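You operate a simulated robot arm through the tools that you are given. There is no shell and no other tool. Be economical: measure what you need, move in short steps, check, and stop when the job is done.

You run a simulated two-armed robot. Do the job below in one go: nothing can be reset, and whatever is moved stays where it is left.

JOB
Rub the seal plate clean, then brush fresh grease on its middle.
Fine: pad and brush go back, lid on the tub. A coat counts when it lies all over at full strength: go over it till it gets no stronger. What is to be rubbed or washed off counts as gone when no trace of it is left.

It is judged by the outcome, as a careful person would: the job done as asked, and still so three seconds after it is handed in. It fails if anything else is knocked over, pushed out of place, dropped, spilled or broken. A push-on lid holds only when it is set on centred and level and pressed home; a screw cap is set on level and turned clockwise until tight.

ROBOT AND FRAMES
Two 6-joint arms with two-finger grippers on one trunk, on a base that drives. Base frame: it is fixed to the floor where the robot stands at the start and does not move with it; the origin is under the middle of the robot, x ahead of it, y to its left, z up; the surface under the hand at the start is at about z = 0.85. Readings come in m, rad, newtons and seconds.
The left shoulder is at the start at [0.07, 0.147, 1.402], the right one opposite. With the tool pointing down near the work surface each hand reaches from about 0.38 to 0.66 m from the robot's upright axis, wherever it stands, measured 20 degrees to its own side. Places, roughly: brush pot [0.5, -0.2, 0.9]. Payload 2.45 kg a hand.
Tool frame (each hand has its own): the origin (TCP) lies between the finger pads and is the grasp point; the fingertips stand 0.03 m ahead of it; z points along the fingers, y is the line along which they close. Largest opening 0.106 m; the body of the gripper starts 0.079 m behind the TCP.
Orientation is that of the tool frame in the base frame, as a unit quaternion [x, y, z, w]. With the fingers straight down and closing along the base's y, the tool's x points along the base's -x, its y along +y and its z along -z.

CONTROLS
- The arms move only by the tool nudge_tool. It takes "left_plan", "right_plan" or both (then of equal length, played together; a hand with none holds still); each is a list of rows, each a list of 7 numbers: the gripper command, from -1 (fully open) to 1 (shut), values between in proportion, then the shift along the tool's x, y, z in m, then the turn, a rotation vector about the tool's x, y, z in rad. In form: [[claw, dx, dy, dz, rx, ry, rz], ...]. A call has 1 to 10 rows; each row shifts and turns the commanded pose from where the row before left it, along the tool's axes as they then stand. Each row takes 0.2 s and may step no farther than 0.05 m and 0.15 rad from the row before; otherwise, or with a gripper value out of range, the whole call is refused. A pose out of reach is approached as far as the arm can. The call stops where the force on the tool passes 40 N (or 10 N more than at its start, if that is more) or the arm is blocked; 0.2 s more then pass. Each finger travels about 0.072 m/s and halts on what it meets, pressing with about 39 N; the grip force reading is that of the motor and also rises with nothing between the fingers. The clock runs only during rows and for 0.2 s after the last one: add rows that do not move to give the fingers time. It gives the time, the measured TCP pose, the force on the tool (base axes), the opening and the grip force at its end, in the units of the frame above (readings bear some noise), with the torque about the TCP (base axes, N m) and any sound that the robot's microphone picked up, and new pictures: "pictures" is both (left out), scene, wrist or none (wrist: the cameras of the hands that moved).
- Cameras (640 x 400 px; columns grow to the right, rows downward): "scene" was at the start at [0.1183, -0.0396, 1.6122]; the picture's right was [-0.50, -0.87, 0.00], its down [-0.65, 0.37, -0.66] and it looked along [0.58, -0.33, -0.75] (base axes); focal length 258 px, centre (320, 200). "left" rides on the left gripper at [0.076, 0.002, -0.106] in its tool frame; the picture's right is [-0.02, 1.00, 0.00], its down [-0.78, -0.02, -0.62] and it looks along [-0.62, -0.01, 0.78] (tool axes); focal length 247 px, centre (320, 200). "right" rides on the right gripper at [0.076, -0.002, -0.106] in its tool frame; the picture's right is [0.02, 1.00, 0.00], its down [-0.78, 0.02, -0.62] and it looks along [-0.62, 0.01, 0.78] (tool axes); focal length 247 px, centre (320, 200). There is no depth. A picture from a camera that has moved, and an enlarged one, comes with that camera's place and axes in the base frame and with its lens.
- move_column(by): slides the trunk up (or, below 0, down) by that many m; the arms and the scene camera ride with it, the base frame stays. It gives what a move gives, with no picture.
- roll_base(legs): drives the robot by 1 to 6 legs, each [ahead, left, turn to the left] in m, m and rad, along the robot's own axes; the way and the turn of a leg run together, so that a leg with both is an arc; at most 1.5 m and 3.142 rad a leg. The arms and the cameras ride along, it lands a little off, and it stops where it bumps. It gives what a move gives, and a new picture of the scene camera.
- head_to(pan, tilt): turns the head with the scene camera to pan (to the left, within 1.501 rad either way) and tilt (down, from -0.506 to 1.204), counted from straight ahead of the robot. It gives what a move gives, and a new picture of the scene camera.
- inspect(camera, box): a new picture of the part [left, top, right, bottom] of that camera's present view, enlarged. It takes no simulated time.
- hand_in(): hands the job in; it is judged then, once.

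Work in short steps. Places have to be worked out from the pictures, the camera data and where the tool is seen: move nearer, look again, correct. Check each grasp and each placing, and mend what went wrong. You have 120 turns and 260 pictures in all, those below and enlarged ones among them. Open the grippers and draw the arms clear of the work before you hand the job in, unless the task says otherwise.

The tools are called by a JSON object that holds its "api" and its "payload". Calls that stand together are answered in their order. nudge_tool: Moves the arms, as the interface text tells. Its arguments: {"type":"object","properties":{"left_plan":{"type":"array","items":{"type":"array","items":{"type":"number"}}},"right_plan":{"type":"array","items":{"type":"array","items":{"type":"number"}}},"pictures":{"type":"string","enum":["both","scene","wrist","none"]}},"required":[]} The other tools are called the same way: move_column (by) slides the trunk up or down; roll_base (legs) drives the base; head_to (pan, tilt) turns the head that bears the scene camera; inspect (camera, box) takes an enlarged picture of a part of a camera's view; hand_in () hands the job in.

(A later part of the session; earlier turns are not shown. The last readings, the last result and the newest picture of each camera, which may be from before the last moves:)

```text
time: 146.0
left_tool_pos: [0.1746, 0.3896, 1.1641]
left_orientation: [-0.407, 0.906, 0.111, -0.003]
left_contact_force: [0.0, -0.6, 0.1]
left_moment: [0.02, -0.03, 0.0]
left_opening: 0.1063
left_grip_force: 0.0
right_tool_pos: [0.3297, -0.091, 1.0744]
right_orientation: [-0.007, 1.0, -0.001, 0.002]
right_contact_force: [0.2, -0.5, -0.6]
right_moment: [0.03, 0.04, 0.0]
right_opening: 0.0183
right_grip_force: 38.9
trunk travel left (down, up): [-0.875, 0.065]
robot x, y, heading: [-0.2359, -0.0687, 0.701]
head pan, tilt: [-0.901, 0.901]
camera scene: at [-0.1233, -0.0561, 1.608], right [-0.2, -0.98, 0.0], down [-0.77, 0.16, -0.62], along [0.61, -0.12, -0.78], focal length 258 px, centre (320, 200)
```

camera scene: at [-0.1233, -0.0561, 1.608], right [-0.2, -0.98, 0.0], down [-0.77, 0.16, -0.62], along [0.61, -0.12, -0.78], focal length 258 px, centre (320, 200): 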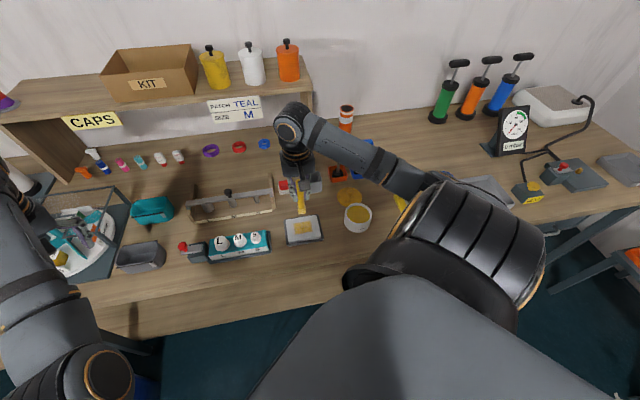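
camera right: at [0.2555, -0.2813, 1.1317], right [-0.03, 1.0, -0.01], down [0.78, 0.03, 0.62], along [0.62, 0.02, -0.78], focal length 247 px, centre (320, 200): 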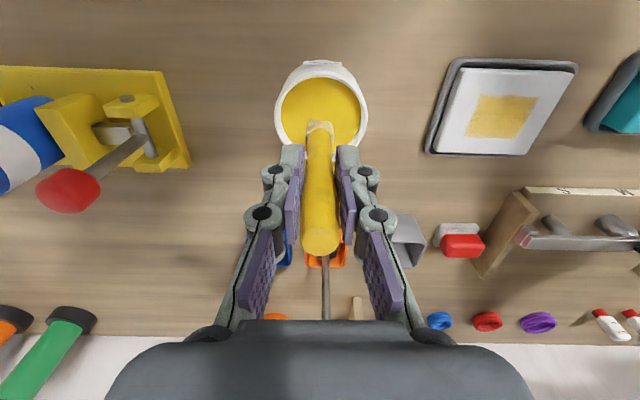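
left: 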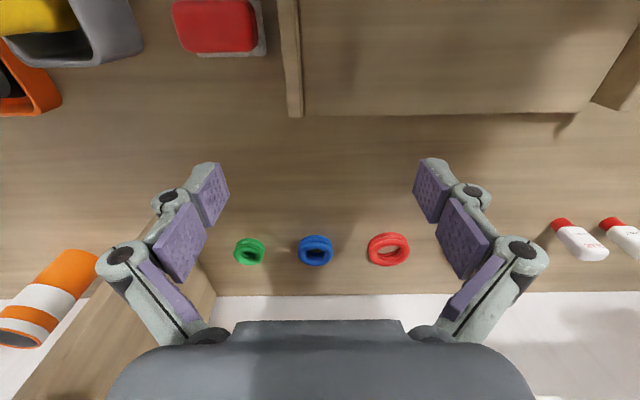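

Loaded. Lower to contact and do another full set of strokes.

{"api": "nudge_tool", "payload": {"right_plan": [[1, 0, 0, 0.04, 0, 0, 0], [1, 0, 0, 0.035, 0, 0, 0], [1, 0, 0, 0.011, 0, 0, 0], [1, 0, 0, 0.0025, 0, 0, 0], [1, 0, 0.014, 0, 0, 0, 0], [1, 0, 0.014, 0, 0, 0, 0], [1, 0.009, 0, 0, 0, 0, 0], [1, 0, -0.018, 0, 0, 0, 0], [1, 0, -0.018, 0, 0, 0, 0], [1, 0, -0.016, 0, 0, 0, 0]], "pictures": "none"}}

{"api": "nudge_tool", "payload": {"right_plan": [[1, 0.007, 0, 0, 0, 0, 0], [1, 0, 0.018, 0, 0, 0, 0], [1, 0, 0.018, 0, 0, 0, 0], [1, 0, 0.016, 0, 0, 0, 0], [1, -0.012, 0, 0, 0, 0, 0], [1, 0, -0.018, 0, 0, 0, 0], [1, 0, -0.018, 0, 0, 0, 0], [1, 0, -0.016, 0, 0, 0, 0], [1, -0.01, 0, 0, 0, 0, 0], [1, 0, 0.018, 0, 0, 0, 0]], "pictures": "none"}}

{"api": "nudge_tool", "payload": {"right_plan": [[1, 0, 0.018, 0, 0, 0, 0], [1, 0, 0.016, 0, 0, 0, 0], [1, -0.01, 0, 0, 0, 0, 0], [1, 0, -0.018, 0, 0, 0, 0], [1, 0, -0.018, 0, 0, 0, 0], [1, 0, -0.016, 0, 0, 0, 0], [1, -0.008, 0, 0, 0, 0, 0], [1, 0, 0.018, 0, 0, 0, 0], [1, 0, 0.018, 0, 0, 0, 0], [1, 0, 0.016, 0, 0, 0, 0]], "pictures": "none"}}

{"api": "nudge_tool", "payload": {"right_plan": [[1, 0, 0, -0.03, 0, 0, 0], [1, 0, -0.015, -0.03, 0, 0, 0], [1, 0, -0.01, -0.02, 0, 0, 0]], "pictures": "none"}}

{"api": "inspect", "payload": {"camera": "right", "box": [240, 20, 400, 150]}}

```text
time: 148.2
left_tool_pos: [0.1743, 0.3932, 1.1633]
left_orientation: [-0.407, 0.907, 0.11, -0.004]
left_contact_force: [0.3, -0.1, -0.1]
left_moment: [0.01, 0.03, 0.0]
left_opening: 0.1061
left_grip_force: 0.0
right_tool_pos: [0.3228, -0.1121, 0.9875]
right_orientation: [-0.007, 1.0, -0.001, 0.002]
right_contact_force: [0.4, 2.2, 7.7]
right_moment: [0.24, -0.13, 0.01]
right_opening: 0.0185
right_grip_force: 39.1
trunk travel left (down, up): [-0.875, 0.065]
robot x, y, heading: [-0.2331, -0.0677, 0.71]
head pan, tilt: [-0.901, 0.901]
```

```text
time: 150.4
left_tool_pos: [0.1748, 0.3929, 1.1637]
left_orientation: [-0.406, 0.907, 0.11, -0.005]
left_contact_force: [-1.2, 0.8, 0.4]
left_moment: [-0.03, 0.01, 0.02]
left_opening: 0.1061
left_grip_force: 0.0
right_tool_pos: [0.3381, -0.0948, 0.989]
right_orientation: [-0.006, 1.0, -0.003, 0.002]
right_contact_force: [0.7, -1.0, 0.8]
right_moment: [-0.08, -0.02, 0.0]
right_opening: 0.0189
right_grip_force: 38.9
trunk travel left (down, up): [-0.875, 0.065]
robot x, y, heading: [-0.2391, -0.0663, 0.705]
head pan, tilt: [-0.901, 0.901]
```

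```text
time: 152.6
left_tool_pos: [0.175, 0.3927, 1.1646]
left_orientation: [-0.407, 0.907, 0.11, -0.004]
left_contact_force: [2.0, -0.1, -0.4]
left_moment: [-0.01, -0.02, -0.01]
left_opening: 0.1062
left_grip_force: 0.2
right_tool_pos: [0.3549, -0.0613, 0.9883]
right_orientation: [-0.007, 1.0, -0.004, 0.002]
right_contact_force: [0.6, -1.1, 4.7]
right_moment: [-0.18, -0.11, -0.02]
right_opening: 0.0184
right_grip_force: 38.5
trunk travel left (down, up): [-0.875, 0.065]
robot x, y, heading: [-0.236, -0.0653, 0.707]
head pan, tilt: [-0.901, 0.901]
```

```text
time: 153.4
left_tool_pos: [0.1751, 0.393, 1.1632]
left_orientation: [-0.407, 0.907, 0.111, -0.004]
left_contact_force: [-0.1, -0.4, -0.3]
left_moment: [0.02, -0.02, 0.04]
left_opening: 0.106
left_grip_force: 0.0
right_tool_pos: [0.3546, -0.0871, 1.0665]
right_orientation: [-0.007, 1.0, -0.003, 0.002]
right_contact_force: [-0.5, -0.2, -0.1]
right_moment: [0.01, -0.05, 0.01]
right_opening: 0.0183
right_grip_force: 38.9
trunk travel left (down, up): [-0.875, 0.065]
robot x, y, heading: [-0.232, -0.0698, 0.705]
head pan, tilt: [-0.901, 0.901]
```

```text
3.08 times, centred on (320, 85) of right
camera zoom: at [0.2795, -0.089, 1.172], right [-0.03, 1.0, 0.0], down [0.78, 0.03, 0.62], along [0.62, 0.02, -0.78], focal length 760 px, centre (320, 554)
```

zoom: 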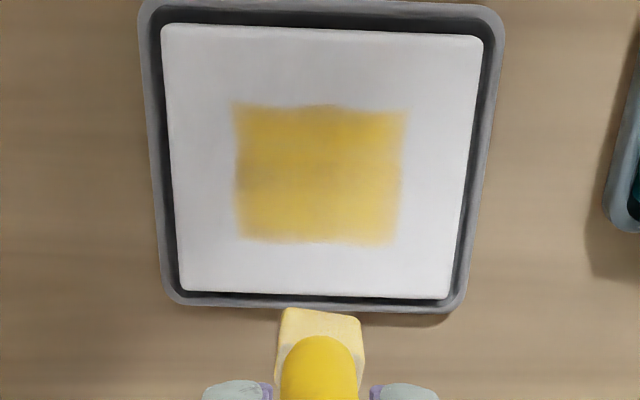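

The middle is stronger than the corners/edges still. I press more firmly and go over all of it again, extending a bit beyond the edges.

{"api": "nudge_tool", "payload": {"right_plan": [[1, 0, 0, 0.04, 0, 0, 0], [1, 0, 0, 0.035, 0, 0, 0], [1, 0, 0, 0.0065, 0, 0, 0], [1, 0, 0.016, 0, 0, 0, 0], [1, 0, 0.014, 0, 0, 0, 0], [1, 0.006, -0.02, 0, 0, 0, 0], [1, 0, -0.02, 0, 0, 0, 0], [1, 0, -0.02, 0, 0, 0, 0], [1, 0.008, 0.02, 0, 0, 0, 0], [1, 0, 0.02, 0, 0, 0, 0]], "pictures": "none"}}

{"api": "nudge_tool", "payload": {"right_plan": [[1, 0, 0.02, 0, 0, 0, 0], [1, 0.008, -0.02, 0, 0, 0, 0], [1, 0, -0.02, 0, 0, 0, 0], [1, 0, -0.02, 0, 0, 0, 0], [1, 0.008, 0.02, 0, 0, 0, 0], [1, 0, 0.02, 0, 0, 0, 0], [1, 0, 0.02, 0, 0, 0, 0], [1, 0.008, -0.02, 0, 0, 0, 0], [1, 0, -0.02, 0, 0, 0, 0], [1, 0, -0.018, 0, 0, 0, 0]], "pictures": "none"}}

{"api": "nudge_tool", "payload": {"right_plan": [[1, -0.01, 0, 0, 0, 0, 0], [1, -0.02, 0, 0, 0, 0, 0], [1, -0.01, 0.01, 0, 0, 0, 0], [1, 0.02, 0, 0, 0, 0, 0], [1, 0.018, 0, 0, 0, 0, 0], [1, 0, 0.016, 0, 0, 0, 0], [1, -0.02, 0, 0, 0, 0, 0], [1, -0.018, 0, 0, 0, 0, 0], [1, 0, 0.015, 0, 0, 0, 0], [1, 0.02, 0, 0, 0, 0, 0]], "pictures": "none"}}

{"api": "nudge_tool", "payload": {"right_plan": [[1, 0.018, 0, 0, 0, 0, 0], [1, 0, 0.014, 0, 0, 0, 0], [1, -0.02, 0, 0, 0, 0, 0], [1, -0.018, 0, 0, 0, 0, 0], [1, 0, 0, -0.03, 0, 0, 0], [1, 0, -0.015, -0.03, 0, 0, 0], [1, 0, -0.01, -0.02, 0, 0, 0]], "pictures": "none"}}

{"api": "inspect", "payload": {"camera": "right", "box": [240, 20, 400, 150]}}

```text
time: 155.6
left_tool_pos: [0.1713, 0.3929, 1.165]
left_orientation: [-0.406, 0.907, 0.11, -0.003]
left_contact_force: [0.0, 1.1, -0.4]
left_moment: [-0.03, 0.02, -0.01]
left_opening: 0.1062
left_grip_force: 0.1
right_tool_pos: [0.3369, -0.0792, 0.9874]
right_orientation: [-0.007, 1.0, -0.004, 0.003]
right_contact_force: [-1.9, -10.3, 25.7]
right_moment: [-1.01, 0.03, -0.1]
right_opening: 0.0188
right_grip_force: 39.1
trunk travel left (down, up): [-0.875, 0.065]
robot x, y, heading: [-0.2382, -0.0695, 0.697]
head pan, tilt: [-0.901, 0.901]
```

```text
time: 157.8
left_tool_pos: [0.172, 0.3942, 1.1637]
left_orientation: [-0.406, 0.907, 0.11, -0.003]
left_contact_force: [-0.4, -0.8, -0.5]
left_moment: [0.02, 0.0, 0.03]
left_opening: 0.106
left_grip_force: 0.1
right_tool_pos: [0.3155, -0.1126, 0.9869]
right_orientation: [-0.008, 1.0, -0.002, 0.002]
right_contact_force: [-0.2, 3.9, 17.4]
right_moment: [0.31, -0.1, 0.03]
right_opening: 0.0186
right_grip_force: 39.1
trunk travel left (down, up): [-0.875, 0.065]
robot x, y, heading: [-0.2349, -0.074, 0.702]
head pan, tilt: [-0.901, 0.901]
```

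```text
time: 160.0
left_tool_pos: [0.1727, 0.3934, 1.1631]
left_orientation: [-0.406, 0.907, 0.11, -0.004]
left_contact_force: [-1.1, 0.1, 1.0]
left_moment: [0.02, -0.03, 0.01]
left_opening: 0.1059
left_grip_force: 0.0
right_tool_pos: [0.3375, -0.0715, 0.987]
right_orientation: [-0.007, 1.0, -0.002, 0.005]
right_contact_force: [2.6, 0.9, 9.7]
right_moment: [0.19, -0.58, 0.0]
right_opening: 0.0183
right_grip_force: 39.2
trunk travel left (down, up): [-0.875, 0.065]
robot x, y, heading: [-0.2333, -0.0663, 0.705]
head pan, tilt: [-0.901, 0.901]
```

```text
time: 161.6
left_tool_pos: [0.1756, 0.3924, 1.1628]
left_orientation: [-0.407, 0.907, 0.11, -0.004]
left_contact_force: [0.4, 0.3, 0.0]
left_moment: [0.01, -0.01, 0.03]
left_opening: 0.1061
left_grip_force: 0.1
right_tool_pos: [0.3582, -0.0835, 1.0636]
right_orientation: [-0.007, 1.0, -0.003, 0.003]
right_contact_force: [0.6, -0.2, -0.3]
right_moment: [-0.02, 0.03, 0.0]
right_opening: 0.0186
right_grip_force: 39.3
trunk travel left (down, up): [-0.875, 0.065]
robot x, y, heading: [-0.2384, -0.0681, 0.704]
head pan, tilt: [-0.901, 0.901]
```

```text
3.08 times, centred on (320, 85) of right
camera zoom: at [0.2812, -0.0856, 1.1691], right [-0.04, 1.0, 0.0], down [0.78, 0.03, 0.62], along [0.62, 0.02, -0.78], focal length 760 px, centre (320, 554)
```

zoom: 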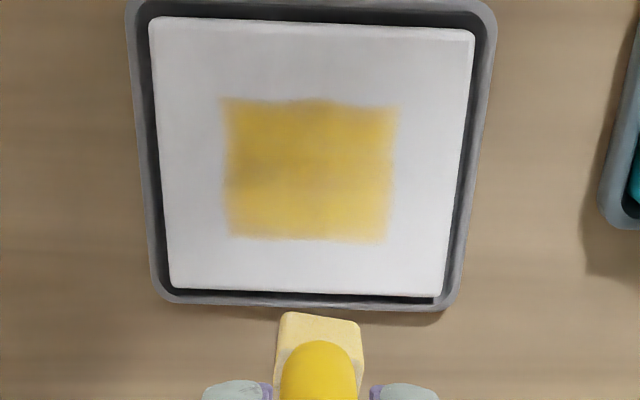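

It needs more grease on the brush. I do a further reload-and-return cycle with the same known moves.

{"api": "roll_base", "payload": {"legs": [[-0.122, -0.145, 0]]}}

{"api": "nudge_tool", "payload": {"right_plan": [[1, 0.014, -0.005, 0, 0, 0, 0], [1, 0.014, -0.005, 0.01, 0, 0, 0], [1, 0, 0, 0.02, 0, 0, 0]], "pictures": "wrist"}}

```text
time: 163.1
left_tool_pos: [0.1723, 0.2054, 1.1615]
left_orientation: [-0.406, 0.907, 0.109, -0.006]
left_contact_force: [-0.4, 0.3, 0.0]
left_moment: [-0.05, 0.03, -0.01]
left_opening: 0.1061
left_grip_force: 0.1
right_tool_pos: [0.3537, -0.2719, 1.0645]
right_orientation: [-0.006, 1.0, -0.004, 0.002]
right_contact_force: [-0.7, -0.4, 0.5]
right_moment: [-0.04, -0.01, -0.02]
right_opening: 0.0183
right_grip_force: 39.2
trunk travel left (down, up): [-0.875, 0.065]
robot x, y, heading: [-0.2366, -0.2602, 0.703]
head pan, tilt: [-0.901, 0.901]
camera scene: at [-0.1258, -0.2385, 1.6078], right [-0.2, -0.98, 0.0], down [-0.77, 0.15, -0.62], along [0.61, -0.12, -0.78], focal length 258 px, centre (320, 200)
```

scene: 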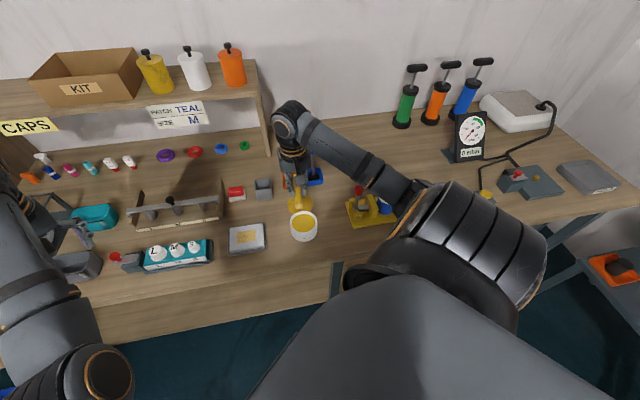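

```text
time: 163.9
left_tool_pos: [0.172, 0.2021, 1.1634]
left_orientation: [-0.406, 0.907, 0.112, -0.005]
left_contact_force: [0.1, -0.1, -0.4]
left_moment: [-0.01, -0.01, -0.02]
left_opening: 0.106
left_grip_force: 0.1
right_tool_pos: [0.3268, -0.2851, 1.0341]
right_orientation: [-0.007, 1.0, -0.002, 0.002]
right_contact_force: [0.1, -0.6, 0.0]
right_moment: [0.03, 0.01, 0.02]
right_opening: 0.0184
right_grip_force: 38.6
trunk travel left (down, up): [-0.875, 0.065]
robot x, y, heading: [-0.2378, -0.2597, 0.7]
head pan, tilt: [-0.901, 0.901]
camera right: at [0.2509, -0.2873, 1.1387], right [-0.03, 1.0, 0.0], down [0.78, 0.03, 0.62], along [0.62, 0.02, -0.78], focal length 247 px, centre (320, 200)
```

right: 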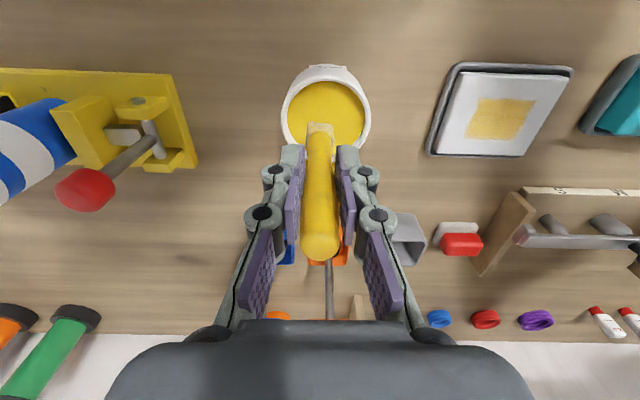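

{"api": "nudge_tool", "payload": {"right_plan": [[1, -0.002, 0.004, 0.018, 0, 0, 0], [1, 0, 0, 0.008, 0, 0, 0], [1, 0, 0, 0.002, 0, 0, 0], [1, 0, 0.008, 0, 0, 0, 0], [1, -0.006, -0.008, 0, 0, 0, 0], [1, 0, -0.008, 0, 0, 0, 0], [1, 0.006, 0.008, 0, 0, 0, 0], [1, 0, 0, 0, 0, 0, 0]], "pictures": "none"}}

{"api": "nudge_tool", "payload": {"right_plan": [[1, 0, 0, -0.02, 0, 0, 0], [1, 0, 0, -0.03, 0, 0, 0], [1, 0, 0, -0.02, 0, 0, 0]], "pictures": "none"}}

{"api": "roll_base", "payload": {"legs": [[0.122, 0.145, 0]]}}

```text
time: 165.7
left_tool_pos: [0.1711, 0.2024, 1.1622]
left_orientation: [-0.406, 0.907, 0.111, -0.004]
left_contact_force: [-0.2, 0.5, -0.7]
left_moment: [0.01, 0.02, -0.02]
left_opening: 0.1058
left_grip_force: 0.0
right_tool_pos: [0.3292, -0.2802, 1.0052]
right_orientation: [-0.007, 1.0, -0.002, 0.002]
right_contact_force: [-0.1, 1.2, 1.2]
right_moment: [0.05, 0.04, -0.02]
right_opening: 0.0187
right_grip_force: 39.2
trunk travel left (down, up): [-0.875, 0.065]
robot x, y, heading: [-0.2391, -0.2606, 0.704]
head pan, tilt: [-0.901, 0.901]
```

```text
time: 166.5
left_tool_pos: [0.172, 0.2018, 1.1625]
left_orientation: [-0.406, 0.907, 0.11, -0.005]
left_contact_force: [-0.8, 0.5, 0.1]
left_moment: [-0.02, 0.01, -0.02]
left_opening: 0.1059
left_grip_force: 0.1
right_tool_pos: [0.3286, -0.2816, 1.0755]
right_orientation: [-0.006, 1.0, -0.002, 0.001]
right_contact_force: [-0.1, -0.2, -0.3]
right_moment: [-0.01, -0.01, -0.01]
right_opening: 0.0183
right_grip_force: 39.0
trunk travel left (down, up): [-0.875, 0.065]
robot x, y, heading: [-0.2376, -0.2569, 0.703]
head pan, tilt: [-0.901, 0.901]
```

```text
time: 168.1
left_tool_pos: [0.1757, 0.3875, 1.165]
left_orientation: [-0.404, 0.908, 0.112, -0.003]
left_contact_force: [-1.5, -0.1, -0.5]
left_moment: [0.02, 0.04, 0.02]
left_opening: 0.1062
left_grip_force: 0.1
right_tool_pos: [0.3295, -0.0963, 1.0767]
right_orientation: [-0.005, 1.0, -0.001, 0.002]
right_contact_force: [0.6, -1.1, -0.9]
right_moment: [0.05, -0.02, 0.0]
right_opening: 0.0185
right_grip_force: 38.9
trunk travel left (down, up): [-0.875, 0.065]
robot x, y, heading: [-0.2399, -0.0704, 0.695]
head pan, tilt: [-0.901, 0.901]
camera scene: at [-0.1252, -0.0578, 1.608], right [-0.2, -0.98, 0.0], down [-0.77, 0.16, -0.62], along [0.61, -0.12, -0.78], focal length 258 px, centre (320, 200)
```

scene: 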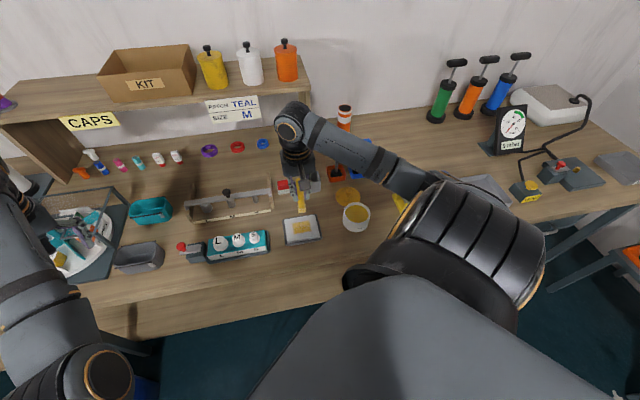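

Now the next coat, starting from the far/left edges this time.

{"api": "nudge_tool", "payload": {"right_plan": [[1, -0.015, 0.018, 0.035, 0, 0, 0], [1, -0.01, 0.019, 0.035, 0, 0, 0], [1, 0, 0, 0.0165, 0, 0, 0], [1, 0, 0, 0.004, 0, 0, 0], [1, 0, -0.02, 0, 0, 0, 0], [1, 0, -0.02, 0, 0, 0, 0], [1, 0, -0.018, 0, 0, 0, 0], [1, 0.008, 0.02, 0, 0, 0, 0], [1, 0, 0.02, 0, 0, 0, 0], [1, 0, 0.018, 0, 0, 0, 0]], "pictures": "none"}}

{"api": "nudge_tool", "payload": {"right_plan": [[1, 0.009, -0.02, 0, 0, 0, 0], [1, 0, -0.02, 0, 0, 0, 0], [1, 0, -0.018, 0, 0, 0, 0], [1, 0.009, 0.02, 0, 0, 0, 0], [1, 0, 0.02, 0, 0, 0, 0], [1, 0, 0.018, 0, 0, 0, 0], [1, 0.009, -0.02, 0, 0, 0, 0], [1, 0, -0.02, 0, 0, 0, 0], [1, 0, -0.018, 0, 0, 0, 0], [1, 0.005, 0.02, 0, 0, 0, 0]], "pictures": "none"}}

{"api": "nudge_tool", "payload": {"right_plan": [[1, 0, 0.02, 0, 0, 0, 0], [1, 0, 0.018, 0, 0, 0, 0], [1, -0.02, 0, 0, 0, 0, 0], [1, -0.02, 0, 0, 0, 0, 0], [1, 0, -0.014, 0, 0, 0, 0], [1, 0.02, 0, 0, 0, 0, 0], [1, 0.02, 0, 0, 0, 0, 0], [1, 0, -0.014, 0, 0, 0, 0], [1, -0.02, 0, 0, 0, 0, 0], [1, -0.02, 0, 0, 0, 0, 0]], "pictures": "none"}}

{"api": "nudge_tool", "payload": {"right_plan": [[1, 0, -0.014, 0, 0, 0, 0], [1, 0.02, 0, 0, 0, 0, 0], [1, 0.02, 0, 0, 0, 0, 0], [1, 0, -0.014, 0, 0, 0, 0], [1, -0.02, 0, 0, 0, 0, 0], [1, -0.02, 0, 0, 0, 0, 0], [1, 0, 0, -0.03, 0, 0, 0], [1, 0, 0.015, -0.03, 0, 0, 0], [1, 0, 0.015, -0.02, 0, 0, 0]], "pictures": "none"}}

{"api": "inspect", "payload": {"camera": "right", "box": [240, 20, 400, 150]}}

```text
time: 170.3
left_tool_pos: [0.1741, 0.3893, 1.1637]
left_orientation: [-0.404, 0.908, 0.111, -0.003]
left_contact_force: [-0.7, 0.0, -0.3]
left_moment: [0.0, 0.0, -0.01]
left_opening: 0.1058
left_grip_force: 0.1
right_tool_pos: [0.3447, -0.057, 0.9855]
right_orientation: [-0.004, 1.0, -0.002, 0.004]
right_contact_force: [1.8, -2.5, 11.7]
right_moment: [-0.26, -0.26, -0.06]
right_opening: 0.018
right_grip_force: 39.0
trunk travel left (down, up): [-0.875, 0.065]
robot x, y, heading: [-0.2391, -0.0682, 0.702]
head pan, tilt: [-0.901, 0.901]
```

```text
time: 172.5
left_tool_pos: [0.1747, 0.3897, 1.1647]
left_orientation: [-0.404, 0.908, 0.11, -0.004]
left_contact_force: [-0.2, 0.4, -0.2]
left_moment: [0.0, 0.02, 0.02]
left_opening: 0.1061
left_grip_force: 0.1
right_tool_pos: [0.3117, -0.0947, 0.9865]
right_orientation: [-0.004, 1.0, -0.003, 0.003]
right_contact_force: [0.5, -5.2, 12.3]
right_moment: [-0.61, -0.21, -0.08]
right_opening: 0.0176
right_grip_force: 39.4
trunk travel left (down, up): [-0.875, 0.065]
robot x, y, heading: [-0.2362, -0.0727, 0.699]
head pan, tilt: [-0.901, 0.901]
```

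```text
time: 174.7
left_tool_pos: [0.1732, 0.3905, 1.1633]
left_orientation: [-0.404, 0.908, 0.11, -0.004]
left_contact_force: [-1.0, 0.9, -0.2]
left_moment: [-0.01, 0.0, 0.01]
left_opening: 0.1058
left_grip_force: 0.0
right_tool_pos: [0.3506, -0.0859, 0.9863]
right_orientation: [-0.005, 1.0, -0.002, 0.003]
right_contact_force: [-4.4, -1.0, 12.7]
right_moment: [-0.17, 0.39, -0.03]
right_opening: 0.0174
right_grip_force: 39.1
trunk travel left (down, up): [-0.875, 0.065]
robot x, y, heading: [-0.238, -0.0691, 0.696]
head pan, tilt: [-0.901, 0.901]
```

```text
time: 176.7
left_tool_pos: [0.176, 0.3911, 1.1625]
left_orientation: [-0.405, 0.908, 0.11, -0.005]
left_contact_force: [1.0, 0.5, -0.5]
left_moment: [-0.04, 0.0, 0.01]
left_opening: 0.106
left_grip_force: 0.0
right_tool_pos: [0.3539, -0.0822, 1.0646]
right_orientation: [-0.004, 1.0, -0.003, 0.002]
right_contact_force: [-0.5, 0.3, -0.1]
right_moment: [-0.01, -0.02, -0.03]
right_opening: 0.0168
right_grip_force: 39.2
trunk travel left (down, up): [-0.875, 0.065]
robot x, y, heading: [-0.237, -0.0685, 0.704]
head pan, tilt: [-0.901, 0.901]
```

```text
3.08 times, centred on (320, 85) of right
camera zoom: at [0.277, -0.0829, 1.1702], right [-0.03, 1.0, -0.01], down [0.78, 0.03, 0.62], along [0.62, 0.01, -0.78], focal length 760 px, centre (320, 554)
```

zoom: 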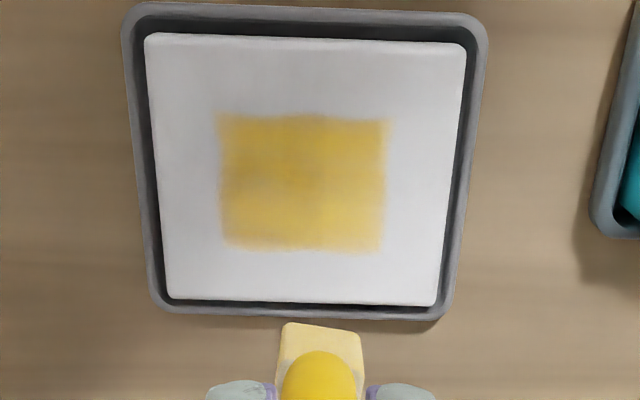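

More uniform. I enlarge further to judge evenness.

{"api": "inspect", "payload": {"camera": "right", "box": [284, 40, 348, 90]}}

{"api": "inspect", "payload": {"camera": "scene", "box": [280, 210, 328, 248]}}

```text
8.00 times, centred on (316, 65) of right
camera zoom: at [0.277, -0.0829, 1.1702], right [-0.03, 1.0, -0.01], down [0.78, 0.03, 0.62], along [0.62, 0.01, -0.78], focal length 1976 px, centre (352, 1280)
```

zoom: 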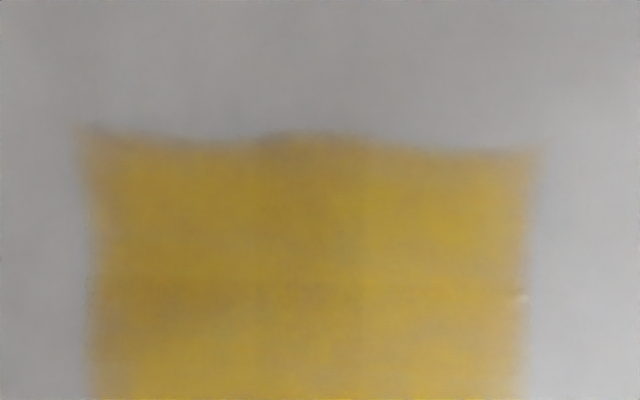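

```text
10.53 times, centred on (304, 229) of scene
camera zoom: at [-0.1244, -0.0514, 1.6078], right [-0.2, -0.98, 0.0], down [-0.77, 0.16, -0.62], along [0.61, -0.13, -0.78], focal length 2720 px, centre (488, -105)
```

zoom: 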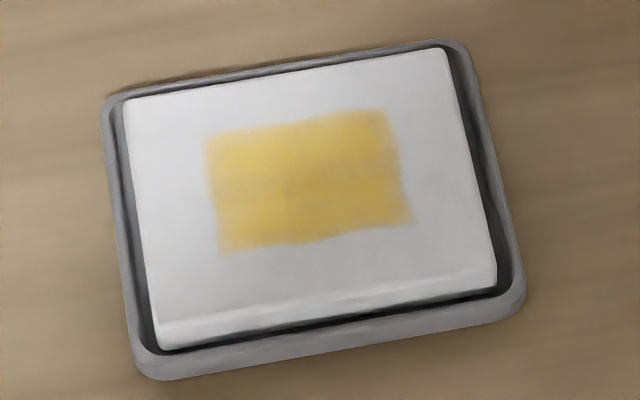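

Possibly not yet at full strength; one more load and compare. (The coat stays within its patch, so generous strokes are safe.)

{"api": "roll_base", "payload": {"legs": [[-0.122, -0.145, 0]]}}

{"api": "nudge_tool", "payload": {"right_plan": [[1, 0.013, -0.005, 0, 0, 0, 0], [1, 0.012, -0.004, 0.01, 0, 0, 0], [1, 0, 0, 0.03, 0, 0, 0], [1, 0, 0, 0.015, 0, 0, 0], [1, 0, 0, 0.003, 0, 0, 0], [1, 0, 0, 0.002, 0, 0, 0]], "pictures": "wrist"}}

```text
time: 178.2
left_tool_pos: [0.1752, 0.2028, 1.1617]
left_orientation: [-0.405, 0.908, 0.109, -0.005]
left_contact_force: [0.8, 0.2, 0.4]
left_moment: [-0.03, -0.01, 0.0]
left_opening: 0.1059
left_grip_force: 0.1
right_tool_pos: [0.3533, -0.2706, 1.0661]
right_orientation: [-0.005, 1.0, -0.003, 0.002]
right_contact_force: [-0.4, 0.9, -0.1]
right_moment: [-0.05, 0.03, 0.01]
right_opening: 0.0167
right_grip_force: 39.1
trunk travel left (down, up): [-0.875, 0.065]
robot x, y, heading: [-0.2351, -0.2566, 0.703]
head pan, tilt: [-0.901, 0.901]
camera scene: at [-0.1244, -0.239, 1.6079], right [-0.2, -0.98, 0.0], down [-0.77, 0.16, -0.62], along [0.61, -0.13, -0.78], focal length 258 px, centre (320, 200)
```

scene: 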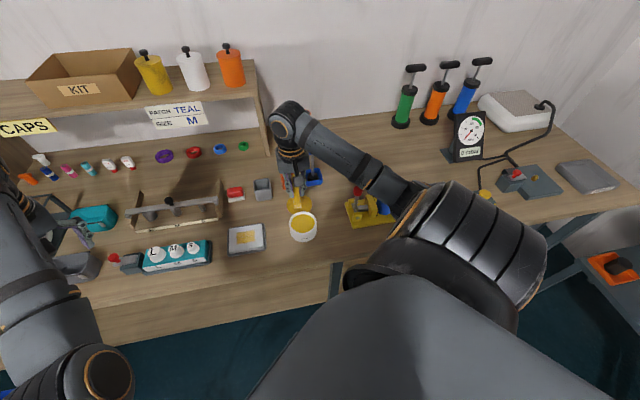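

```text
time: 179.6
left_tool_pos: [0.1773, 0.2002, 1.1631]
left_orientation: [-0.405, 0.908, 0.11, -0.004]
left_contact_force: [-0.1, -0.9, 1.0]
left_moment: [0.02, -0.04, 0.02]
left_opening: 0.1058
left_grip_force: 0.0
right_tool_pos: [0.3293, -0.2806, 1.0046]
right_orientation: [-0.005, 1.0, -0.002, 0.002]
right_contact_force: [-0.8, 0.0, 0.9]
right_moment: [-0.02, 0.05, -0.01]
right_opening: 0.0166
right_grip_force: 39.0
trunk travel left (down, up): [-0.875, 0.065]
robot x, y, heading: [-0.2356, -0.2585, 0.699]
head pan, tilt: [-0.901, 0.901]
camera right: at [0.253, -0.2831, 1.1101], right [-0.03, 1.0, 0.0], down [0.78, 0.03, 0.62], along [0.62, 0.02, -0.78], focal length 247 px, centre (320, 200)
```

right: 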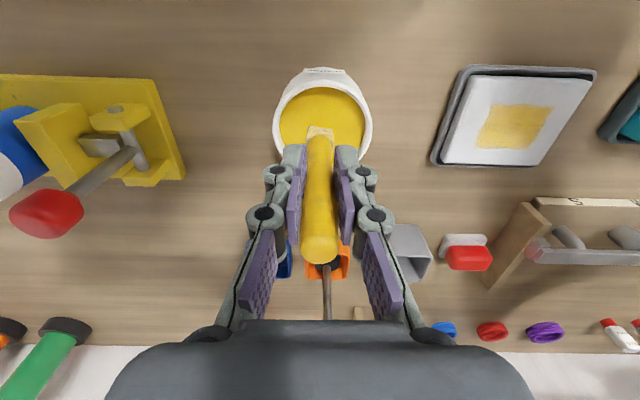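

Just touching the grease. Press, swirl, lift and drive back.

{"api": "nudge_tool", "payload": {"right_plan": [[1, 0, 0, 0.003, 0, 0, 0], [1, 0, 0.008, 0, 0, 0, 0], [1, -0.006, -0.008, 0, 0, 0, 0], [1, 0, -0.008, 0, 0, 0, 0], [1, 0.006, 0.008, 0, 0, 0, 0], [1, 0, 0, 0, 0, 0, 0], [1, 0, 0, -0.02, 0, 0, 0], [1, 0, 0, -0.03, 0, 0, 0], [1, 0, 0, -0.02, 0, 0, 0]], "pictures": "none"}}

{"api": "inspect", "payload": {"camera": "right", "box": [260, 30, 380, 150]}}

{"api": "roll_base", "payload": {"legs": [[0.122, 0.145, 0]]}}

```text
time: 181.6
left_tool_pos: [0.1756, 0.2012, 1.1631]
left_orientation: [-0.405, 0.908, 0.111, -0.004]
left_contact_force: [-0.4, -0.3, -0.6]
left_moment: [0.02, -0.05, 0.01]
left_opening: 0.106
left_grip_force: 0.1
right_tool_pos: [0.3287, -0.2802, 1.0727]
right_orientation: [-0.005, 1.0, -0.002, 0.002]
right_contact_force: [-0.1, 1.1, -0.4]
right_moment: [0.0, 0.03, 0.01]
right_opening: 0.0
right_grip_force: 28.7
trunk travel left (down, up): [-0.875, 0.065]
robot x, y, heading: [-0.238, -0.2581, 0.697]
head pan, tilt: [-0.901, 0.901]
```

```text
3.33 times, centred on (320, 90) of right
camera zoom: at [0.252, -0.2818, 1.1775], right [-0.03, 1.0, 0.0], down [0.78, 0.03, 0.62], along [0.62, 0.02, -0.78], focal length 823 px, centre (320, 567)
```

zoom: 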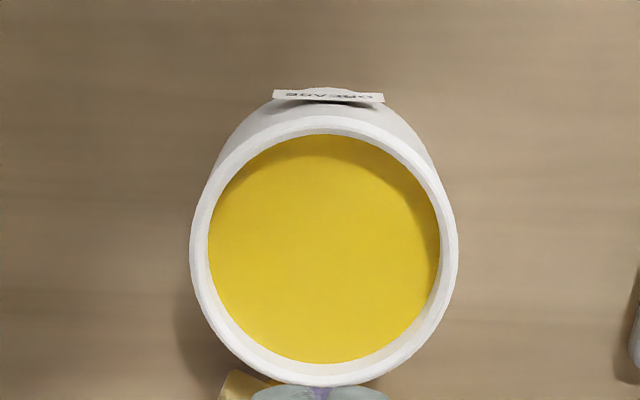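

```text
time: 183.2
left_tool_pos: [0.1797, 0.3872, 1.1652]
left_orientation: [-0.403, 0.908, 0.111, -0.004]
left_contact_force: [-0.1, 0.3, 0.6]
left_moment: [0.05, 0.0, -0.03]
left_opening: 0.1058
left_grip_force: 0.1
right_tool_pos: [0.3296, -0.095, 1.0724]
right_orientation: [-0.004, 1.0, 0.0, 0.002]
right_contact_force: [0.3, -0.4, -1.4]
right_moment: [0.04, -0.01, -0.01]
right_opening: 0.0
right_grip_force: 29.2
trunk travel left (down, up): [-0.875, 0.065]
robot x, y, heading: [-0.2363, -0.0726, 0.691]
head pan, tilt: [-0.901, 0.901]
camera scene: at [-0.1222, -0.0578, 1.608], right [-0.2, -0.98, 0.0], down [-0.77, 0.16, -0.62], along [0.61, -0.12, -0.78], focal length 258 px, centre (320, 200)
```

scene: 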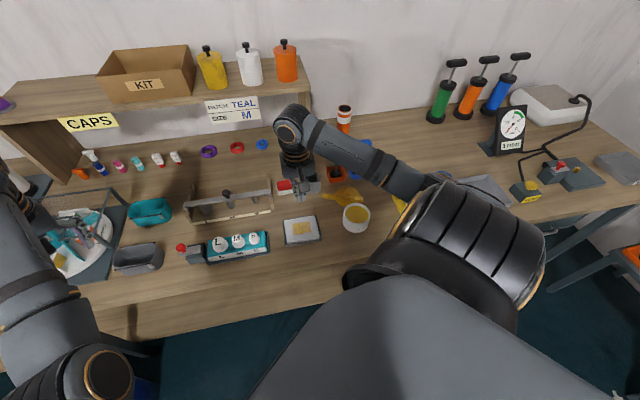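

The brush slipped out of the grip while being pressed and swirled. I find where it lies.

{"api": "inspect", "payload": {"camera": "scene", "box": [300, 165, 396, 240]}}

{"api": "inspect", "payload": {"camera": "right", "box": [0, 0, 320, 250]}}

```text
5.33 times, centred on (348, 202) of scene
camera zoom: at [-0.1222, -0.0578, 1.608], right [-0.2, -0.98, 0.0], down [-0.77, 0.16, -0.62], along [0.61, -0.12, -0.78], focal length 1378 px, centre (171, 187)
```

zoom: 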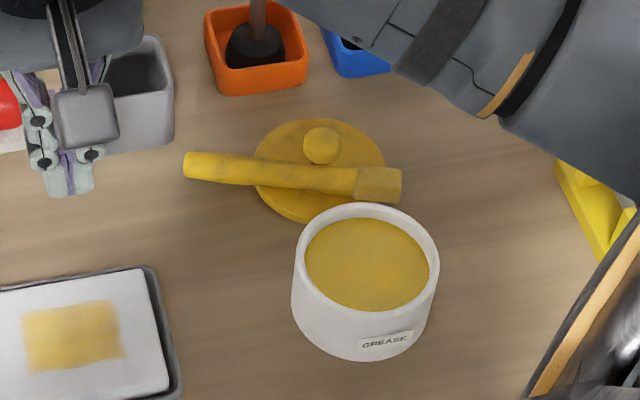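

```text
1.60 times, centred on (160, 125) of right
camera zoom: at [0.254, -0.0967, 1.1773], right [-0.03, 1.0, 0.0], down [0.78, 0.02, 0.62], along [0.62, 0.02, -0.78], focal length 395 px, centre (576, 320)
```

zoom: 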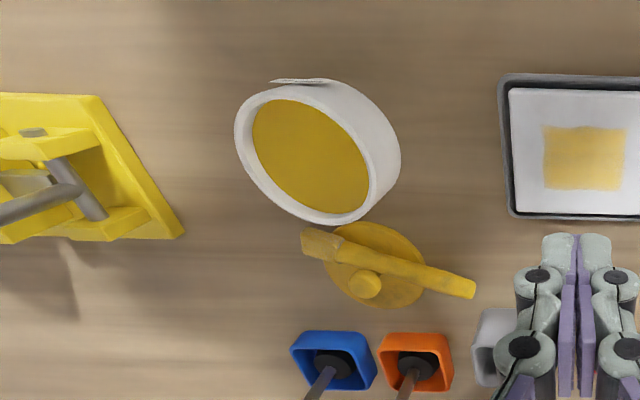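

The brush fell onto the lid (nothing else disturbed): it lies from handle end (0.466,-0.188) to bristle tip (0.422,-0.324). I'll regrip it across the free handle part near (0.457,-0.215); first drive there.

{"api": "roll_base", "payload": {"legs": [[0.006, -0.175, 0]]}}

{"api": "nudge_tool", "payload": {"right_plan": [[0, 0, 0, -0.01, 0, 0, -0.15], [0, 0, 0, 0, 0, 0, -0.15], [0, 0, 0, 0, 0, 0, -0.15], [0, 0, 0, 0, 0, 0, -0.15], [0, 0, 0, 0, 0, 0, -0.15], [0, 0, 0, 0, 0, 0, -0.15], [0, 0, 0, 0, 0, 0, -0.15], [0, 0, 0, 0, 0, 0, -0.15], [0, 0, 0, 0, 0, 0, -0.06]], "pictures": "both"}}

```text
time: 184.7
left_tool_pos: [0.2949, 0.2623, 1.162]
left_orientation: [-0.404, 0.908, 0.111, -0.004]
left_contact_force: [-0.1, 0.9, 0.1]
left_moment: [-0.04, 0.03, -0.02]
left_opening: 0.106
left_grip_force: 0.1
right_tool_pos: [0.4456, -0.2208, 1.073]
right_orientation: [-0.005, 1.0, -0.003, 0.003]
right_contact_force: [-0.3, 1.6, 0.4]
right_moment: [0.0, -0.01, -0.01]
right_opening: 0.0
right_grip_force: 28.2
trunk travel left (down, up): [-0.875, 0.065]
robot x, y, heading: [-0.1192, -0.1984, 0.699]
head pan, tilt: [-0.901, 0.901]
camera scene: at [-0.0073, -0.1811, 1.6081], right [-0.2, -0.98, 0.0], down [-0.77, 0.16, -0.62], along [0.61, -0.13, -0.78], focal length 258 px, centre (320, 200)
```

scene: 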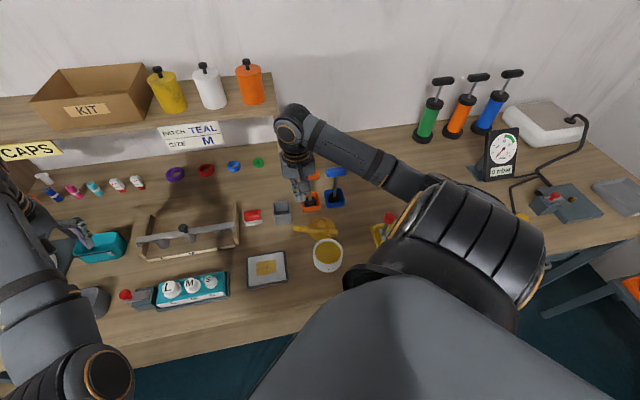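

```text
time: 186.7
left_tool_pos: [0.2958, 0.2597, 1.1626]
left_orientation: [-0.405, 0.908, 0.11, -0.004]
left_contact_force: [0.2, -0.6, 1.1]
left_moment: [-0.01, -0.02, 0.02]
left_opening: 0.1061
left_grip_force: 0.0
right_tool_pos: [0.448, -0.2221, 1.0825]
right_orientation: [-0.593, 0.805, -0.003, 0.0]
right_contact_force: [0.2, -0.7, 0.0]
right_moment: [-0.01, 0.02, 0.02]
right_opening: 0.0529
right_grip_force: 0.0
trunk travel left (down, up): [-0.875, 0.065]
robot x, y, heading: [-0.1155, -0.2042, 0.696]
head pan, tilt: [-0.901, 0.901]
camera scene: at [-0.0043, -0.1849, 1.6079], right [-0.2, -0.98, 0.0], down [-0.77, 0.16, -0.62], along [0.61, -0.13, -0.78], focal length 258 px, centre (320, 200)
camera right: at [0.4271, -0.2951, 1.1877], right [-0.96, 0.27, -0.01], down [0.21, 0.76, 0.62], along [0.17, 0.59, -0.79], focal length 247 px, centre (320, 200)
```

scene: 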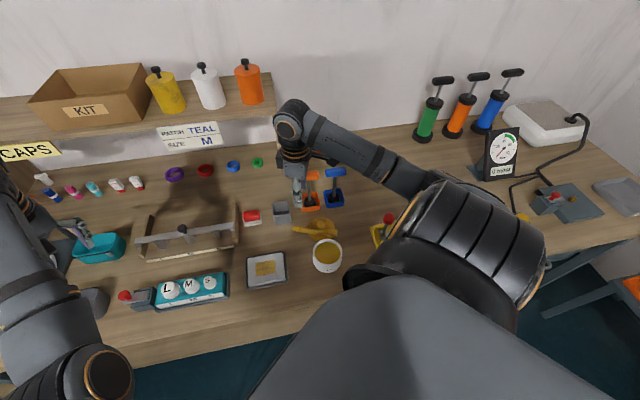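
right: 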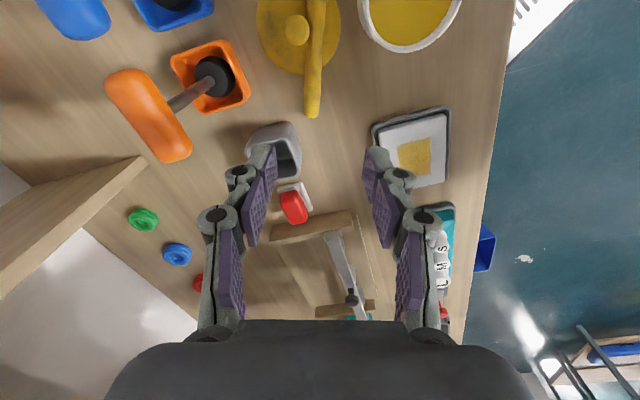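

Brush axis is aligned with the tool's x. I try a pre-tilt of 0.45 rad (fingers leaning toward the bristle side) so that later I can swing the brush upright.

{"api": "nudge_tool", "payload": {"right_plan": [[0, -0.001, -0.008, 0, 0, 0, 0], [0, 0, 0, 0, 0, 0.15, 0], [0, 0, 0, 0, 0, 0.15, 0], [0, 0, 0, 0, 0, 0.15, 0], [0, 0, 0, 0, 0, 0, 0]], "pictures": "none"}}

```text
time: 187.9
left_tool_pos: [0.2964, 0.2599, 1.162]
left_orientation: [-0.405, 0.908, 0.11, -0.005]
left_contact_force: [-0.2, -0.7, -0.1]
left_moment: [-0.05, 0.0, -0.01]
left_opening: 0.1059
left_grip_force: 0.1
right_tool_pos: [0.4202, -0.3505, 1.0612]
right_orientation: [-0.578, 0.785, -0.134, -0.178]
right_contact_force: [-0.1, -0.7, 0.2]
right_moment: [-0.02, 0.04, 0.01]
right_opening: 0.0528
right_grip_force: 0.1
right hand out of reach, approached as far as the arm can: row 2, 3, 4
trunk travel left (down, up): [-0.875, 0.065]
robot x, y, heading: [-0.1155, -0.2021, 0.697]
head pan, tilt: [-0.901, 0.901]
```

Orientation is reachable; the position just needs the base shifted by about (0.035,0.127).

{"api": "roll_base", "payload": {"legs": [[0.112, 0.08, 0]]}}

{"api": "nudge_tool", "payload": {"right_plan": [[0, 0, 0, 0.01, 0, 0, 0]], "pictures": "wrist"}}

```text
time: 189.2
left_tool_pos: [0.3265, 0.3903, 1.165]
left_orientation: [-0.406, 0.907, 0.111, -0.004]
left_contact_force: [-1.0, -0.4, 0.7]
left_moment: [-0.01, 0.01, 0.0]
left_opening: 0.1059
left_grip_force: 0.2
right_tool_pos: [0.4529, -0.2175, 1.0613]
right_orientation: [-0.578, 0.786, -0.132, -0.175]
right_contact_force: [1.3, 0.5, 0.4]
right_moment: [0.0, 0.0, 0.01]
right_opening: 0.0531
right_grip_force: 0.1
trunk travel left (down, up): [-0.875, 0.065]
robot x, y, heading: [-0.0843, -0.0646, 0.698]
head pan, tilt: [-0.901, 0.901]
camera scene: at [0.027, -0.0542, 1.608], right [-0.2, -0.98, 0.0], down [-0.77, 0.16, -0.62], along [0.61, -0.12, -0.78], focal length 258 px, centre (320, 200)
```

scene: 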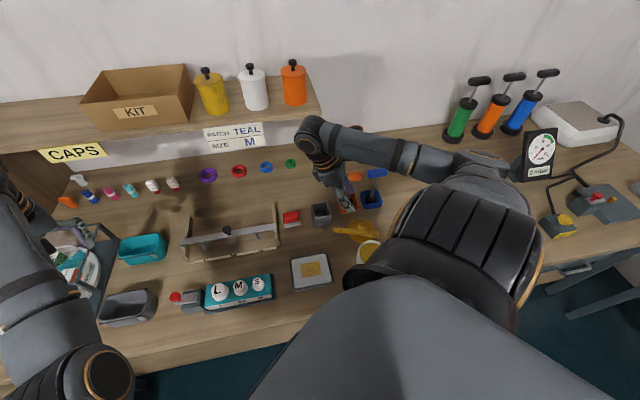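

```text
time: 189.6
left_tool_pos: [0.3268, 0.3918, 1.1637]
left_orientation: [-0.406, 0.907, 0.111, -0.005]
left_contact_force: [0.0, -0.3, 0.2]
left_moment: [0.02, -0.01, -0.02]
left_opening: 0.1059
left_grip_force: 0.1
right_tool_pos: [0.4509, -0.2218, 1.0511]
right_orientation: [-0.577, 0.786, -0.133, -0.177]
right_contact_force: [0.4, -0.2, 0.0]
right_moment: [0.03, -0.01, 0.02]
right_opening: 0.0527
right_grip_force: 0.0
trunk travel left (down, up): [-0.875, 0.065]
robot x, y, heading: [-0.0868, -0.07, 0.701]
head pan, tilt: [-0.901, 0.901]
camera right: at [0.4461, -0.2426, 1.1788], right [-0.96, 0.28, 0.0], down [0.27, 0.94, 0.22], along [0.06, 0.22, -0.97], focal length 247 px, centre (320, 200)
```

right: 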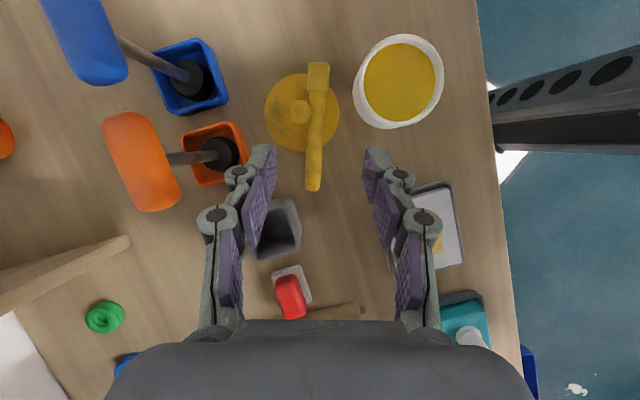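

Brush handle end is at about (0.468,-0.194). I align over the grip point (0.4575,-0.221) and descend vertically with this tilt.

{"api": "nudge_tool", "payload": {"right_plan": [[0, -0.0027, -0.006, -0.001, 0, 0, 0], [0, -0.0151, 0, 0.0316, 0, 0, 0], [0, -0.0151, 0, 0.0316, 0, 0, 0], [0, -0.0151, 0, 0.0316, 0, 0, 0], [0, -0.008, 0, 0.017, 0, 0, 0], [0, 0, 0, 0, 0, 0, 0]], "pictures": "wrist"}}

```text
time: 191.0
left_tool_pos: [0.3279, 0.3926, 1.1643]
left_orientation: [-0.406, 0.907, 0.11, -0.004]
left_contact_force: [-0.5, 0.7, -0.5]
left_moment: [0.01, 0.02, -0.02]
left_opening: 0.1062
left_grip_force: 0.2
right_tool_pos: [0.4585, -0.2197, 0.9285]
right_orientation: [-0.578, 0.786, -0.133, -0.176]
right_contact_force: [0.1, 0.5, 1.1]
right_moment: [0.01, 0.0, -0.04]
right_opening: 0.053
right_grip_force: 0.0
trunk travel left (down, up): [-0.875, 0.065]
robot x, y, heading: [-0.0857, -0.0674, 0.698]
head pan, tilt: [-0.901, 0.901]
camera right: at [0.4536, -0.2416, 1.0557], right [-0.96, 0.28, 0.0], down [0.27, 0.94, 0.22], along [0.06, 0.22, -0.97], focal length 247 px, centre (320, 200)
```

right: 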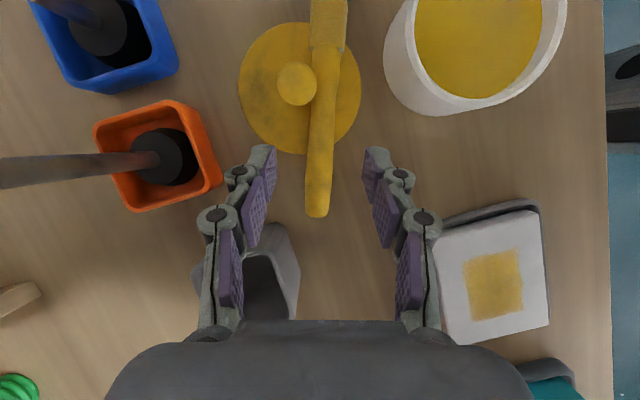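

Well aligned. I narrow the opening, descend the last 4 cm and close.

{"api": "nudge_tool", "payload": {"right_plan": [[0.3, 0, 0, 0, 0, 0, 0], [0.3, -0.0086, 0, 0.018, 0, 0, 0], [0.3, -0.0065, 0, 0.0135, 0, 0, 0], [0.3, -0.0022, 0, 0.0045, 0, 0, 0], [0.3, 0, 0, 0, 0, 0, 0]], "pictures": "wrist"}}

```text
time: 192.2
left_tool_pos: [0.3273, 0.3927, 1.1635]
left_orientation: [-0.405, 0.908, 0.11, -0.004]
left_contact_force: [-1.0, 0.4, 1.0]
left_moment: [0.03, 0.0, 0.01]
left_opening: 0.1059
left_grip_force: 0.0
right_tool_pos: [0.46, -0.2197, 0.8886]
right_orientation: [-0.578, 0.785, -0.134, -0.176]
right_contact_force: [0.0, -0.1, 0.4]
right_moment: [0.01, 0.03, 0.03]
right_opening: 0.0372
right_grip_force: 0.0
trunk travel left (down, up): [-0.875, 0.065]
robot x, y, heading: [-0.0849, -0.0706, 0.7]
head pan, tilt: [-0.901, 0.901]
camera right: at [0.4542, -0.2409, 1.0155], right [-0.96, 0.28, 0.0], down [0.27, 0.94, 0.22], along [0.06, 0.22, -0.97], focal length 247 px, centre (320, 200)
```

right: 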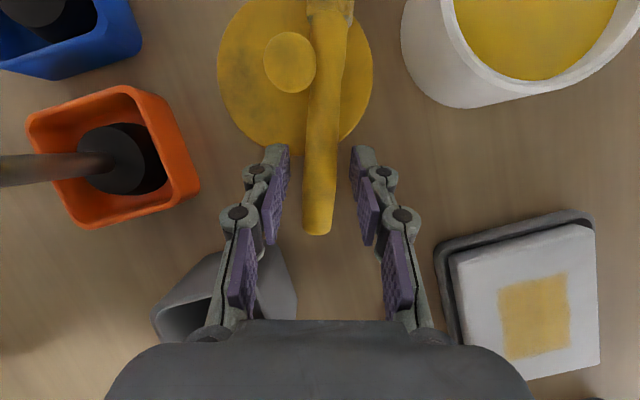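

{"api": "nudge_tool", "payload": {"right_plan": [[0.6, 0, 0, 0, 0, 0, 0], [1, 0, 0, 0, 0, 0, 0], [1, 0, 0, 0, 0, 0, 0], [1, -0.0043, 0, -0.009, 0, 0, 0], [1, 0.0086, 0, -0.018, 0, 0, 0], [1, 0.013, 0, -0.027, 0, 0, 0]], "pictures": "wrist"}}

```text
time: 193.6
left_tool_pos: [0.3252, 0.3918, 1.1628]
left_orientation: [-0.406, 0.907, 0.11, -0.004]
left_contact_force: [0.3, 0.1, 0.1]
left_moment: [-0.02, -0.03, -0.01]
left_opening: 0.1058
left_grip_force: 0.1
right_tool_pos: [0.4605, -0.2122, 0.9439]
right_orientation: [-0.578, 0.785, -0.134, -0.176]
right_contact_force: [-0.1, -0.6, -0.4]
right_moment: [0.06, 0.02, -0.02]
right_opening: 0.0187
right_grip_force: 39.4
trunk travel left (down, up): [-0.875, 0.065]
robot x, y, heading: [-0.0839, -0.0697, 0.702]
head pan, tilt: [-0.901, 0.901]
camera right: at [0.455, -0.2341, 1.0709], right [-0.96, 0.28, 0.0], down [0.27, 0.94, 0.22], along [0.06, 0.22, -0.97], focal length 247 px, centre (320, 200)
```

right: 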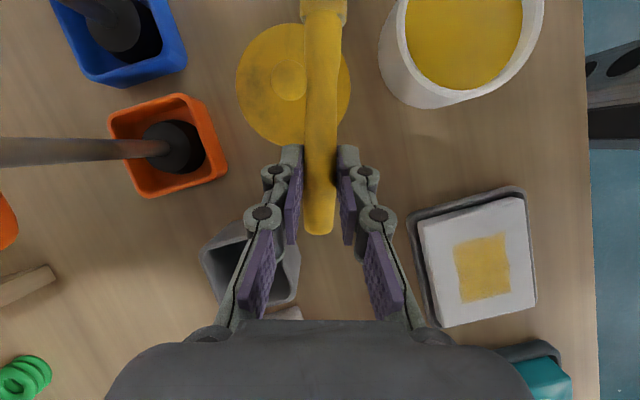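

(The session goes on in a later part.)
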